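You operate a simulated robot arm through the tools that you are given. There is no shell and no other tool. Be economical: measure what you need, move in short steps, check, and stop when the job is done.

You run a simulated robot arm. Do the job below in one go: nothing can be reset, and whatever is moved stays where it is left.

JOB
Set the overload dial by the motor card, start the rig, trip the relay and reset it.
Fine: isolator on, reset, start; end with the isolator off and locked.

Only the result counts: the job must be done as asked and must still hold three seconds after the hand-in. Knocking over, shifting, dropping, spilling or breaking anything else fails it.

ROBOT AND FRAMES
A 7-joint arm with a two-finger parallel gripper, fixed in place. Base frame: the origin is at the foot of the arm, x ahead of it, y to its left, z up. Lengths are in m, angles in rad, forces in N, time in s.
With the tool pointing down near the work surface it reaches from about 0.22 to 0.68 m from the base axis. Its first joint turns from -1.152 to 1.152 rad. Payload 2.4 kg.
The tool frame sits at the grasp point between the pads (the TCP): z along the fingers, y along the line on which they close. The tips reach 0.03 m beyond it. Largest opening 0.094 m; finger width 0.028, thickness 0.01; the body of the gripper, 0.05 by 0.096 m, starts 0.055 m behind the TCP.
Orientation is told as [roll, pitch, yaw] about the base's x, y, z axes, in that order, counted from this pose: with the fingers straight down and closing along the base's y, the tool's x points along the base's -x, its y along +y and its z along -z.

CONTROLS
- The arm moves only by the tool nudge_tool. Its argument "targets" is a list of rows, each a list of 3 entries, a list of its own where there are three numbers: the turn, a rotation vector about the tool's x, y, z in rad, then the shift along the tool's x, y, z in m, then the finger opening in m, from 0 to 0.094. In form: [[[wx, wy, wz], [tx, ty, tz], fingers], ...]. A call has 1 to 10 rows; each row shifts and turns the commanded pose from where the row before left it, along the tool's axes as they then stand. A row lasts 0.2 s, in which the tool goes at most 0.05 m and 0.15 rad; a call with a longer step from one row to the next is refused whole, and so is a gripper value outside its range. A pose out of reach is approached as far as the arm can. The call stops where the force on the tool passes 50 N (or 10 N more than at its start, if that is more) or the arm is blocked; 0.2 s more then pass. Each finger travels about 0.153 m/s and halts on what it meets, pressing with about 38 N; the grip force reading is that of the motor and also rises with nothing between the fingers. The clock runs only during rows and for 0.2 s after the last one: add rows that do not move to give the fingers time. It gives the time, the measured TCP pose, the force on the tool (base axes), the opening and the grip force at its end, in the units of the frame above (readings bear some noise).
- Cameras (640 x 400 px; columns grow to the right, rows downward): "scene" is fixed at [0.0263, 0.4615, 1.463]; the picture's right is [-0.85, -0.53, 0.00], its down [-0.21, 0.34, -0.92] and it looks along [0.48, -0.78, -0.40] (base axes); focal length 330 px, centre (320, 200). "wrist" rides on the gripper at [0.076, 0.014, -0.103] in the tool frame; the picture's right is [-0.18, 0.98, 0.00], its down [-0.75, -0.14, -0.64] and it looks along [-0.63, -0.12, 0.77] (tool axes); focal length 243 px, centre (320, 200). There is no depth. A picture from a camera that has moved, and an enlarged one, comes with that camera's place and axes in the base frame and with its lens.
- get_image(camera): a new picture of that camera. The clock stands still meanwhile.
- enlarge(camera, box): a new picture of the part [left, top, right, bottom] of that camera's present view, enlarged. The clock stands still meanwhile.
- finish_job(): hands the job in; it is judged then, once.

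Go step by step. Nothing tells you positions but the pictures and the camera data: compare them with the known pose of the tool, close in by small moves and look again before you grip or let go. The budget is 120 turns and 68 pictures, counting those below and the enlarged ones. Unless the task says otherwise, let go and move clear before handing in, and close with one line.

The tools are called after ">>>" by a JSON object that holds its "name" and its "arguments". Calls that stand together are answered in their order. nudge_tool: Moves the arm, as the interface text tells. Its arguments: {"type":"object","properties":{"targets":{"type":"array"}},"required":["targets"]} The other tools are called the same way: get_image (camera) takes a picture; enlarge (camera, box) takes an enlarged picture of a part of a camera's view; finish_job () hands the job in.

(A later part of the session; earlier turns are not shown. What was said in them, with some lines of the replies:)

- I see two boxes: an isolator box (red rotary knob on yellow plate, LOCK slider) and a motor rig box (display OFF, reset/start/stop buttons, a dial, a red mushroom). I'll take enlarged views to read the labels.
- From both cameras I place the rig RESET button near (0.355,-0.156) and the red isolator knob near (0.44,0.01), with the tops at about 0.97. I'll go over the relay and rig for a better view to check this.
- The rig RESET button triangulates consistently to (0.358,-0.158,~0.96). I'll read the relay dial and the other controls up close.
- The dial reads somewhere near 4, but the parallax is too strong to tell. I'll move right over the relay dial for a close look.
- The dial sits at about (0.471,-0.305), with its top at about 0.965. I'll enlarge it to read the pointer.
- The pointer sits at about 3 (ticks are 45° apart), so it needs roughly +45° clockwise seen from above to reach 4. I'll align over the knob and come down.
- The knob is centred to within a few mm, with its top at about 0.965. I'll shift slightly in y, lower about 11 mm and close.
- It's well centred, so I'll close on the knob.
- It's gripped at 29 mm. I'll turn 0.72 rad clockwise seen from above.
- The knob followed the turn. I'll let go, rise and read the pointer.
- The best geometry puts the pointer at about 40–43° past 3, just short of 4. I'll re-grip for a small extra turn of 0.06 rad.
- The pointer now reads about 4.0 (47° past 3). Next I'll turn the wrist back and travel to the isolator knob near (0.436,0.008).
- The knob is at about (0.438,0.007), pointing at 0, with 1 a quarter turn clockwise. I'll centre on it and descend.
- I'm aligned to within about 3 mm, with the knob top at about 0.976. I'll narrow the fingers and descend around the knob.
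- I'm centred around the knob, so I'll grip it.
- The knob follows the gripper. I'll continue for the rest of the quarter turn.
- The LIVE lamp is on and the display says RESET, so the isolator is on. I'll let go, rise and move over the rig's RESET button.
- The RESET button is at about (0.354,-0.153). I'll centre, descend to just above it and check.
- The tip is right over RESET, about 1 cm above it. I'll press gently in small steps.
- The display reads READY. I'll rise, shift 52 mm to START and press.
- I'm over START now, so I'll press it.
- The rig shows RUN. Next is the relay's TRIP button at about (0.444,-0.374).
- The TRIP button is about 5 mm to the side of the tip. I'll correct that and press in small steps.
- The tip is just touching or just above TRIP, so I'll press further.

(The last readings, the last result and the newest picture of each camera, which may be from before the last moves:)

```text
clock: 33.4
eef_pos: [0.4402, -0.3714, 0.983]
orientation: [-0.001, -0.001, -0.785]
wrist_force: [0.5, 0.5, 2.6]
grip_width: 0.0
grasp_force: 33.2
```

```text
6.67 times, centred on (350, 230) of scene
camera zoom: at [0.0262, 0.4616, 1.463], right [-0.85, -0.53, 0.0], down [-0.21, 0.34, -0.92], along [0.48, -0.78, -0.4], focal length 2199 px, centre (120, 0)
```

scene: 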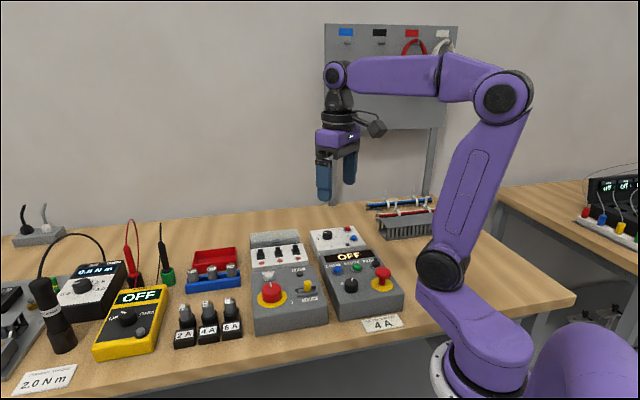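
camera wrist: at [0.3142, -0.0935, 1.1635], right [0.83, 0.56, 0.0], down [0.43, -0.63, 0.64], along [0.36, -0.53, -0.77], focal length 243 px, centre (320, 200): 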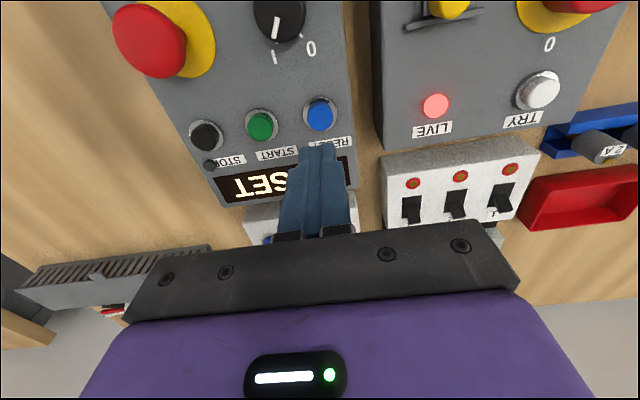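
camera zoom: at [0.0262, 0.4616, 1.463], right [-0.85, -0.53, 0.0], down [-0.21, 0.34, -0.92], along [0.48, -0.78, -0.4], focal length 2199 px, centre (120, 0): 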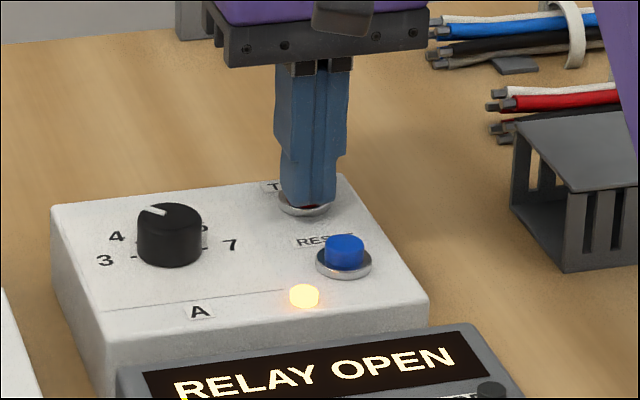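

The relay has tripped: the lamp is lit and the display says RELAY OPEN. Now I'll move to the relay's RESET button, about 54 mm along tool x.

>>> {"name": "nudge_tool", "arguments": {"targets": [[[0, 0, 0], [0, 0, -0.02], 0.0], [[0, 0, 0], [0, 0, -0.02], 0.0], [[0, 0, 0], [0.027, -0.0005, 0], 0.0], [[0, 0, 0], [0.027, -0.0005, 0], 0.0], [[0, 0, 0], [0, 0, 0.02], 0.0], [[0, 0, 0], [0, 0, 0], 0.0]]}}

>>> {"name": "enlarge", "arguments": {"camera": "wrist", "box": [220, 50, 420, 200]}}

>>> {"name": "enlarge", "arguments": {"camera": "scene", "box": [310, 200, 390, 260]}}

```text
clock: 34.8
eef_pos: [0.4013, -0.3352, 1.0026]
orientation: [0.001, 0.0, -0.786]
wrist_force: [0.7, -0.2, 0.3]
grip_width: 0.0002
grasp_force: 33.3
```

```text
2.67 times, centred on (320, 125) of wrist
camera zoom: at [0.3576, -0.271, 1.1061], right [0.83, 0.56, 0.0], down [0.43, -0.63, 0.64], along [0.36, -0.53, -0.77], focal length 647 px, centre (320, 400)
```

zoom: 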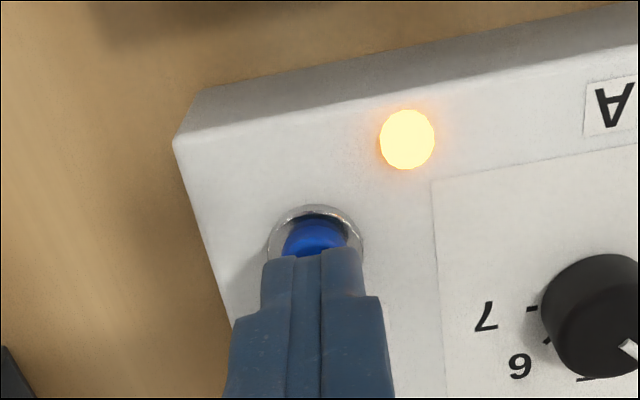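

```text
6.67 times, centred on (350, 230) of scene
camera zoom: at [0.0262, 0.4615, 1.463], right [-0.85, -0.53, 0.0], down [-0.21, 0.34, -0.92], along [0.48, -0.78, -0.4], focal length 2199 px, centre (120, 0)
```

zoom: 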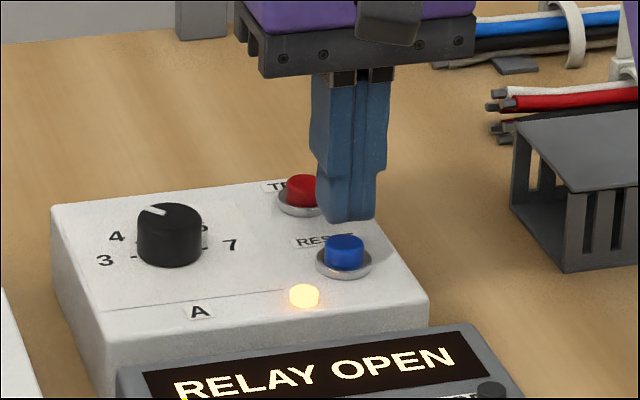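

It's well aligned, so I'll press the relay RESET.

>>> {"name": "nudge_tool", "arguments": {"targets": [[[0, 0, 0], [0, 0, 0.01], 0.0], [[0, 0, 0], [0, 0, 0.005], 0.0], [[0, 0, 0], [0, 0, 0.003], 0.0], [[0, 0, 0], [0, 0, 0.0025], 0.0], [[0, 0, 0], [0, 0, 0.0], 0.0]]}}

>>> {"name": "enlarge", "arguments": {"camera": "scene", "box": [310, 200, 390, 260]}}

```text
clock: 36.0
eef_pos: [0.402, -0.3364, 0.982]
orientation: [-0.001, 0.0, -0.785]
wrist_force: [-0.4, -1.2, 2.8]
grip_width: 0.0002
grasp_force: 33.2
```

```text
6.67 times, centred on (350, 230) of scene
camera zoom: at [0.0262, 0.4615, 1.463], right [-0.85, -0.53, 0.0], down [-0.21, 0.34, -0.92], along [0.48, -0.78, -0.4], focal length 2199 px, centre (120, 0)
```

zoom: 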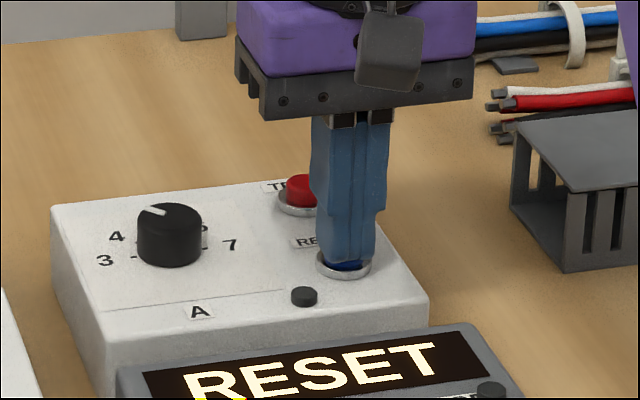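

The relay is reset and its lamp is off. I'll rise and go back to the isolator knob to turn it off.

>>> {"name": "nudge_tool", "arguments": {"targets": [[[0, 0, 0], [0, 0, -0.04], 0.0], [[0, 0, 0], [0, 0, -0.045], 0.0], [[0, 0, 0], [0, 0, -0.01], 0.064], [[0, 0, 0], [0, 0, 0], 0.064]]}}

>>> {"name": "nudge_tool", "arguments": {"targets": [[[0, 0, 0], [0.0241, 0.0297, 0], 0.064], [[0, 0, 0], [0.0241, 0.0297, 0], 0.064], [[0, 0, 0], [0.0241, 0.0297, 0], 0.064], [[0, 0, 0], [0.0241, 0.0297, 0], 0.064], [[0, 0, 0], [0.0241, 0.0297, 0], 0.064], [[0, 0, 0], [0.0241, 0.0297, 0], 0.064], [[0, 0, 0], [0.0241, 0.0297, 0], 0.064], [[0, 0, 0], [0.0241, 0.0297, 0], 0.064], [[0, 0, 0], [0.0241, 0.0297, 0], 0.064], [[0, 0, 0], [0, 0, 0], 0.064]]}}

>>> {"name": "nudge_tool", "arguments": {"targets": [[[0, 0, 0], [0, 0, 0.04], 0.064], [[0, 0, 0], [0, 0, 0.025], 0.064], [[0, 0, 0], [0, 0, 0], 0.064]]}}

>>> {"name": "get_image", "arguments": {"camera": "wrist"}}

```text
clock: 37.0
eef_pos: [0.3998, -0.335, 1.0772]
orientation: [-0.001, -0.001, -0.785]
wrist_force: [0.3, 0.8, -0.1]
grip_width: 0.064
grasp_force: 0.1
```

```text
clock: 39.2
eef_pos: [0.4357, 0.0066, 1.0771]
orientation: [-0.001, -0.001, -0.785]
wrist_force: [-0.8, -0.1, 0.6]
grip_width: 0.0642
grasp_force: 0.1
```

```text
clock: 40.0
eef_pos: [0.4347, 0.0066, 1.0135]
orientation: [0.0, 0.0, -0.784]
wrist_force: [0.0, 0.1, -0.6]
grip_width: 0.0638
grasp_force: 0.0
```

```text
22 pictures are left
camera wrist: at [0.3908, 0.0715, 1.1156], right [0.83, 0.56, 0.0], down [0.43, -0.63, 0.64], along [0.36, -0.53, -0.77], focal length 243 px, centre (320, 200)
```

wrist: 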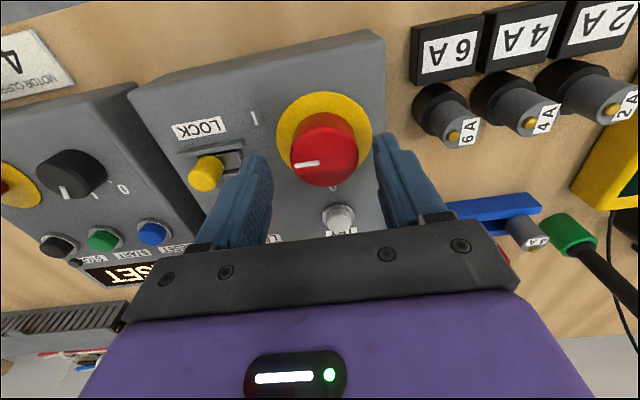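

I'll shift 3 mm, descend around the knob and grip it.

>>> {"name": "nudge_tool", "arguments": {"targets": [[[0, 0, 0], [-0.0018, 0.003, 0.008], 0.064], [[0, 0, 0], [0, 0, 0.008], 0.064], [[0, 0, 0], [0, 0, 0.006], 0.064], [[0, 0, 0], [0, 0, 0.0], 0.036], [[0, 0, 0], [0, 0, 0], 0.036], [[0, 0, 0], [0, 0, 0], 0.036]]}}

```text
clock: 41.4
eef_pos: [0.4387, 0.0069, 0.9906]
orientation: [-0.002, 0.001, -0.787]
wrist_force: [-10.3, -10.3, 4.7]
grip_width: 0.0437
grasp_force: 44.9
```

>>> {"name": "nudge_tool", "arguments": {"targets": [[[0, 0, -0.143], [0, 0, 0], 0.036], [[0, 0, -0.143], [0, 0, 0], 0.036], [[0, 0, -0.143], [0, 0, 0], 0.036], [[0, 0, -0.143], [0, 0, 0], 0.036], [[0, 0, -0.143], [0, 0, 0], 0.036], [[0, 0, -0.143], [0, 0, 0], 0.036], [[0, 0, -0.143], [0, 0, 0], 0.036], [[0, 0, -0.143], [0, 0, 0], 0.036], [[0, 0, -0.143], [0, 0, 0], 0.036], [[0, 0, -0.143], [0, 0, 0], 0.036]]}}

>>> {"name": "nudge_tool", "arguments": {"targets": [[[0, 0, -0.143], [0, 0, 0], 0.036], [[0, 0, -0.02], [0, 0, 0], 0.036], [[0, 0, 0], [0, 0, 0], 0.036]]}}

>>> {"name": "enlarge", "arguments": {"camera": "scene", "box": [240, 210, 420, 330]}}

```text
clock: 43.6
eef_pos: [0.4384, 0.006, 0.9894]
orientation: [0.001, 0.0, 0.645]
wrist_force: [-11.2, -6.2, 12.6]
grip_width: 0.0435
grasp_force: 45.4
```

```text
clock: 44.4
eef_pos: [0.4383, 0.0067, 0.99]
orientation: [-0.003, -0.002, 0.805]
wrist_force: [-12.1, -5.0, 29.2]
grip_width: 0.0435
grasp_force: 44.9
```

```text
3.33 times, centred on (330, 270) of scene
camera zoom: at [0.0255, 0.4614, 1.4631], right [-0.85, -0.53, 0.0], down [-0.21, 0.34, -0.92], along [0.48, -0.78, -0.4], focal length 1100 px, centre (287, -33)
```

zoom: 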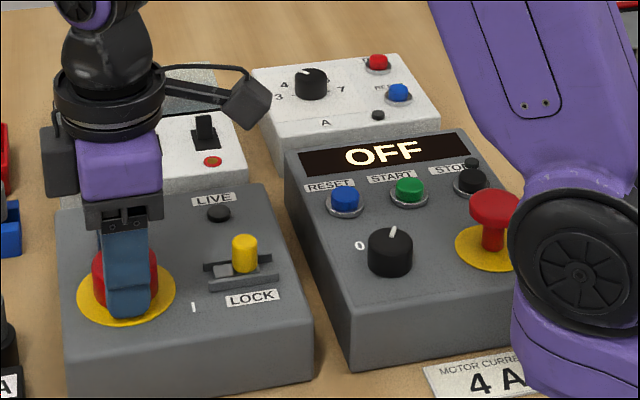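

The isolator is off (LIVE dark, display OFF). I'll let go, rise and move over the LOCK slider to look at it.

>>> {"name": "nudge_tool", "arguments": {"targets": [[[0, 0, 0], [0, 0, 0], 0.066], [[0, 0, 0], [0, 0, 0], 0.066], [[0, 0, 0.02], [0, 0, -0.035], 0.066], [[0, 0, 0], [0, 0, -0.035], 0.066], [[0, 0, 0], [0.04, 0, 0], 0.066], [[0, 0, 0], [0.038, 0, 0], 0.06], [[0, 0, 0], [0, 0, 0], 0.06]]}}

>>> {"name": "get_image", "arguments": {"camera": "wrist"}}

>>> {"name": "enlarge", "arguments": {"camera": "scene", "box": [240, 240, 340, 310]}}

```text
clock: 46.0
eef_pos: [0.3851, -0.0494, 1.0589]
orientation: [0.001, -0.001, 0.788]
wrist_force: [-0.2, -0.9, -0.1]
grip_width: 0.0599
grasp_force: 0.2
```

```text
20 pictures are left
camera wrist: at [0.3201, -0.0932, 1.1622], right [-0.57, 0.82, 0.0], down [0.63, 0.43, 0.64], along [0.53, 0.36, -0.77], focal length 243 px, centre (320, 200)
```

wrist: 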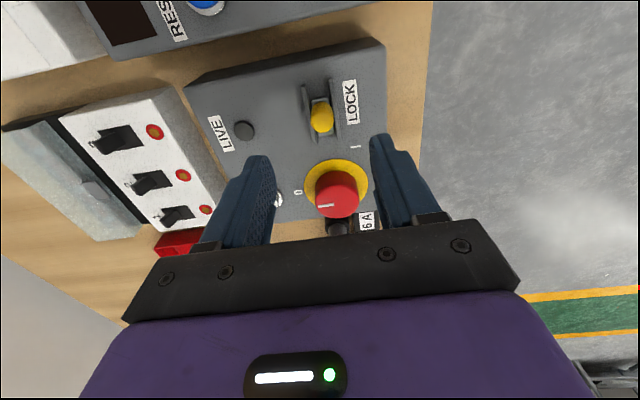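

```text
5.71 times, centred on (290, 275) of scene
camera zoom: at [0.0262, 0.4615, 1.463], right [-0.85, -0.53, 0.0], down [-0.21, 0.34, -0.92], along [0.48, -0.78, -0.4], focal length 1885 px, centre (491, -229)
```

zoom: 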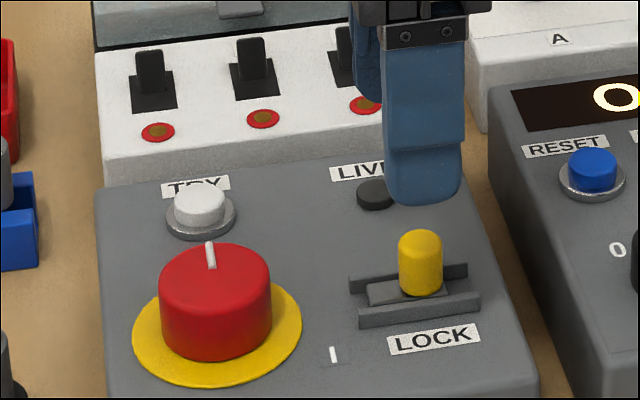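

>>> {"name": "enlarge", "arguments": {"camera": "wrist", "box": [270, 60, 390, 220]}}

```text
2.50 times, centred on (330, 140) of wrist
camera zoom: at [0.3201, -0.0932, 1.1622], right [-0.57, 0.82, 0.0], down [0.63, 0.43, 0.64], along [0.53, 0.36, -0.77], focal length 606 px, centre (295, 350)
```

zoom: 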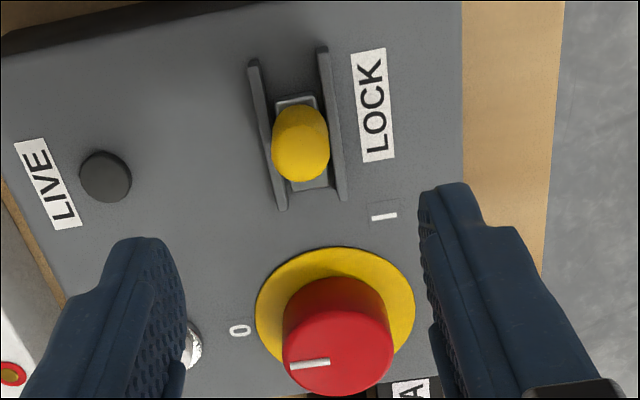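

The peg is at about (0.377,-0.053), with its top near 0.983. I'll align and lower the fingers around it, closing across the slide direction.

>>> {"name": "nudge_tool", "arguments": {"targets": [[[0, 0, 0], [0.0079, 0.0028, 0.02], 0.05], [[0, 0, 0], [0, 0, 0.02], 0.05], [[0, 0, 0], [0, 0, 0.012], 0.05], [[0, 0, 0], [0, 0, 0], 0.05]]}}

>>> {"name": "enlarge", "arguments": {"camera": "wrist", "box": [220, 70, 420, 220]}}

>>> {"name": "enlarge", "arguments": {"camera": "scene", "box": [260, 220, 340, 300]}}

```text
clock: 47.0
eef_pos: [0.3776, -0.0519, 1.0079]
orientation: [0.0, 0.0, 0.789]
wrist_force: [-0.3, 0.3, 0.4]
grip_width: 0.05
grasp_force: 0.1
```

```text
2.67 times, centred on (320, 145) of wrist
camera zoom: at [0.3117, -0.0947, 1.1111], right [-0.57, 0.82, 0.0], down [0.63, 0.43, 0.64], along [0.53, 0.36, -0.77], focal length 647 px, centre (320, 347)
```

zoom: 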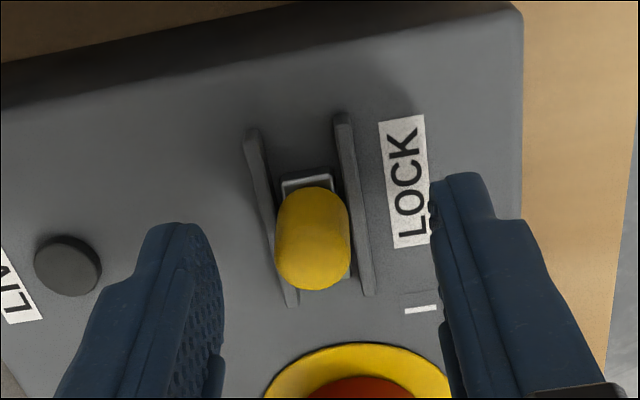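

```text
5.00 times, centred on (300, 260) of scene
camera zoom: at [0.0263, 0.4615, 1.463], right [-0.85, -0.53, 0.0], down [-0.21, 0.34, -0.92], along [0.48, -0.78, -0.4], focal length 1650 px, centre (420, -100)
```

zoom: 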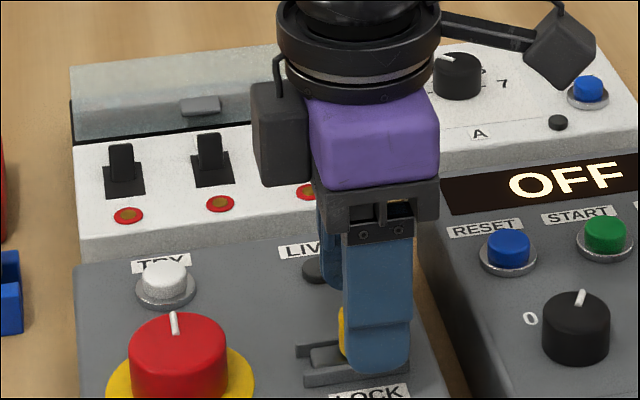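

The fingers straddle the peg. I'll lower about 1 cm and grip.

>>> {"name": "nudge_tool", "arguments": {"targets": [[[0, 0, 0], [0.0, -0.001, 0.006], 0.05], [[0, 0, 0], [0, 0, 0.004], 0.05], [[0, 0, 0], [0, 0, 0], 0.01], [[0, 0, 0], [0, 0, 0], 0.01], [[0, 0, 0], [0, 0, 0], 0.01]]}}

>>> {"name": "nudge_tool", "arguments": {"targets": [[[0, 0, 0], [-0.004, 0, 0], 0.01], [[0, 0, 0], [-0.004, 0, 0], 0.01], [[0, 0, 0], [0, 0, 0], 0.01]]}}

>>> {"name": "enlarge", "arguments": {"camera": "wrist", "box": [220, 70, 420, 220]}}

```text
clock: 48.2
eef_pos: [0.3789, -0.0527, 0.9989]
orientation: [-0.004, 0.001, 0.786]
wrist_force: [4.7, -4.9, -5.3]
grip_width: 0.0168
grasp_force: 45.3
```

```text
clock: 49.0
eef_pos: [0.3837, -0.0474, 0.9982]
orientation: [0.0, 0.0, 0.786]
wrist_force: [9.1, -10.6, -20.5]
grip_width: 0.0173
grasp_force: 44.5
```

```text
2.67 times, centred on (320, 145) of wrist
camera zoom: at [0.3192, -0.0904, 1.1014], right [-0.57, 0.82, 0.0], down [0.63, 0.43, 0.64], along [0.53, 0.36, -0.77], focal length 647 px, centre (320, 347)
```

zoom: 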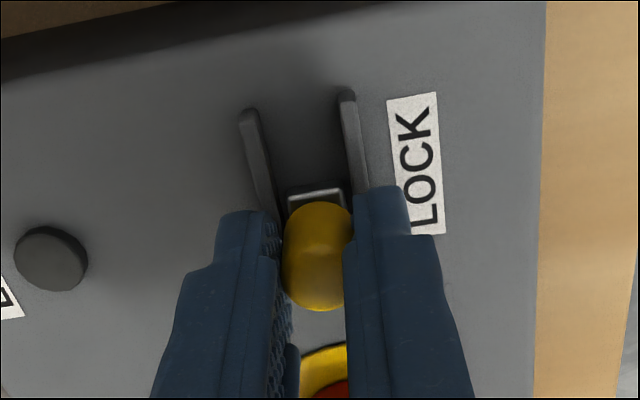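

The slide moves toward the knob. I'll keep going in small steps until it stops.

>>> {"name": "nudge_tool", "arguments": {"targets": [[[0, 0, 0], [-0.004, 0, 0], 0.01], [[0, 0, 0], [-0.004, 0, 0], 0.01], [[0, 0, 0], [0, 0, 0], 0.01]]}}

>>> {"name": "nudge_tool", "arguments": {"targets": [[[0, 0, 0], [-0.004, 0, 0], 0.01], [[0, 0, 0], [-0.003, 0, 0], 0.01], [[0, 0, 0], [0, 0, 0], 0.01]]}}

>>> {"name": "enlarge", "arguments": {"camera": "wrist", "box": [220, 70, 420, 220]}}

```text
clock: 49.8
eef_pos: [0.3905, -0.0419, 0.9987]
orientation: [0.001, 0.001, 0.789]
wrist_force: [9.5, -11.9, -36.1]
grip_width: 0.0172
grasp_force: 44.7
```

```text
clock: 50.6
eef_pos: [0.3955, -0.0369, 0.9991]
orientation: [0.001, 0.002, 0.785]
wrist_force: [1.9, -14.0, -24.1]
grip_width: 0.0173
grasp_force: 45.8
```

```text
2.67 times, centred on (320, 145) of wrist
camera zoom: at [0.3296, -0.0802, 1.1017], right [-0.57, 0.82, 0.0], down [0.63, 0.43, 0.64], along [0.53, 0.36, -0.77], focal length 647 px, centre (320, 347)
```

zoom: 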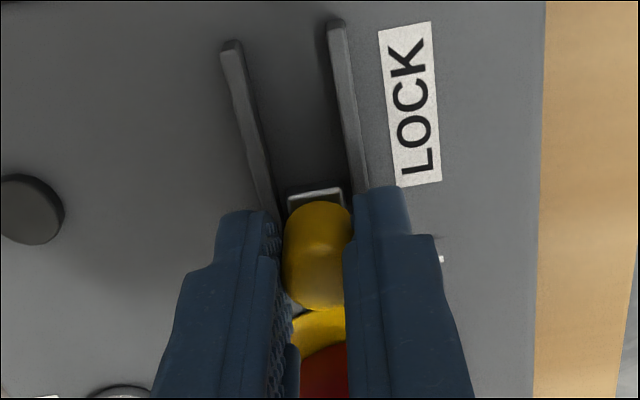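

It's still sliding freely (about 23 mm so far). I'll continue carefully toward the end stop.

>>> {"name": "nudge_tool", "arguments": {"targets": [[[0, 0, 0], [-0.003, 0, 0], 0.01], [[0, 0, 0], [-0.003, 0, 0], 0.01], [[0, 0, 0], [0, 0, 0], 0.01]]}}

>>> {"name": "enlarge", "arguments": {"camera": "scene", "box": [250, 230, 350, 310]}}

```text
clock: 51.4
eef_pos: [0.3957, -0.0357, 0.9985]
orientation: [0.004, 0.008, 0.784]
wrist_force: [-19.4, -33.7, 1.1]
grip_width: 0.0174
grasp_force: 44.8
```

```text
5.00 times, centred on (300, 270) of scene
camera zoom: at [0.0257, 0.4606, 1.4634], right [-0.85, -0.53, 0.0], down [-0.21, 0.34, -0.92], along [0.48, -0.78, -0.4], focal length 1650 px, centre (420, -150)
```

zoom: 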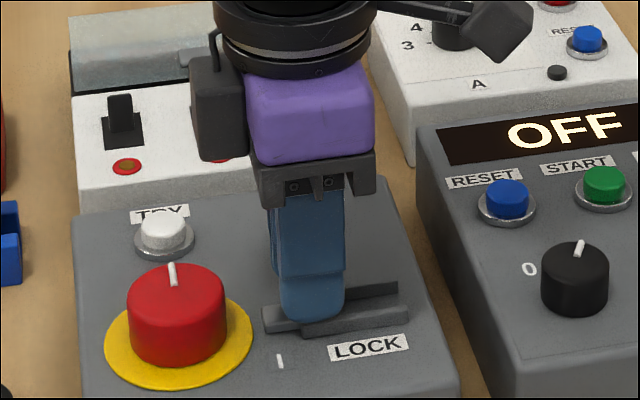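

The slide hit its end stop against resistance. I'll release the peg and rise clear.

>>> {"name": "nudge_tool", "arguments": {"targets": [[[0, 0, 0], [0, 0, 0], 0.04], [[0, 0, 0], [0, 0, 0], 0.05], [[0, 0, 0], [0, 0, -0.02], 0.05], [[0, 0, 0], [0, 0, -0.04], 0.05], [[0, 0, 0], [0, 0, -0.045], 0.05], [[0, 0, 0], [0.03, -0.03, -0.02], 0.05], [[0, 0, 0], [0.03, -0.03, 0], 0.05], [[0, 0, 0], [0, 0, 0], 0.05]]}}

>>> {"name": "enlarge", "arguments": {"camera": "scene", "box": [240, 200, 420, 320]}}

>>> {"name": "enlarge", "arguments": {"camera": "wrist", "box": [220, 40, 480, 220]}}

```text
clock: 53.2
eef_pos: [0.3976, -0.1186, 1.1262]
orientation: [0.0, 0.0, 0.786]
wrist_force: [-0.1, 0.1, 0.7]
grip_width: 0.0499
grasp_force: 0.0
```

```text
3.33 times, centred on (330, 260) of scene
camera zoom: at [0.0263, 0.4615, 1.463], right [-0.85, -0.53, 0.0], down [-0.21, 0.34, -0.92], along [0.48, -0.78, -0.4], focal length 1100 px, centre (287, 0)
```

zoom: 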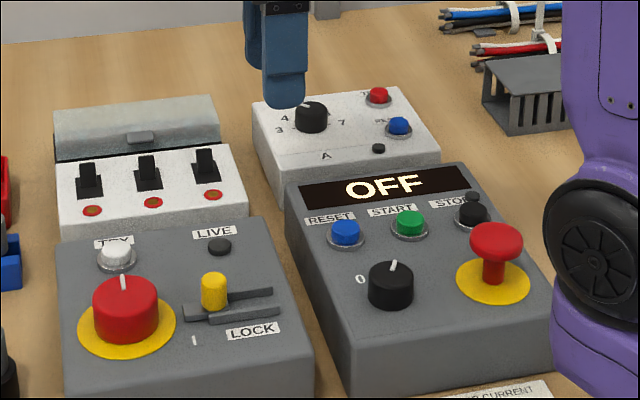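

```text
2.22 times, centred on (350, 130) of wrist
camera zoom: at [0.3326, -0.1609, 1.2291], right [-0.57, 0.82, 0.0], down [0.63, 0.43, 0.64], along [0.53, 0.36, -0.77], focal length 539 px, centre (253, 356)
```

zoom: 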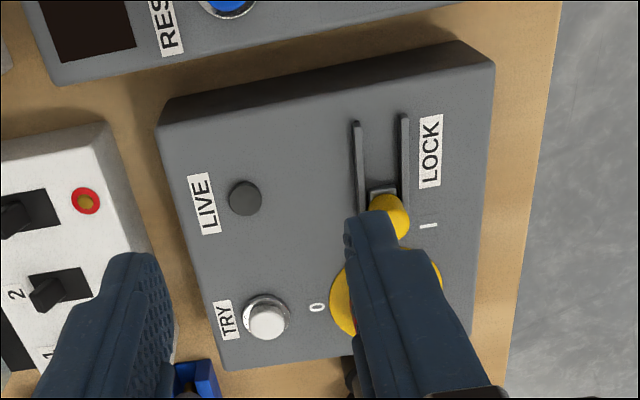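

The isolator points to 0 and its bolt is slid fully into the locked position. The overload dial is at 4, the relay is reset, everything else is undisturbed and the arm is clear, so I'm handing in.

>>> {"name": "finish_job", "arguments": {}}

```text
The job is handed in.
```

I set the overload dial to 4 A, started the rig (the display showed RUN), and tripped and reset the relay. The isolator is now off, with its lock slid to the end stop.
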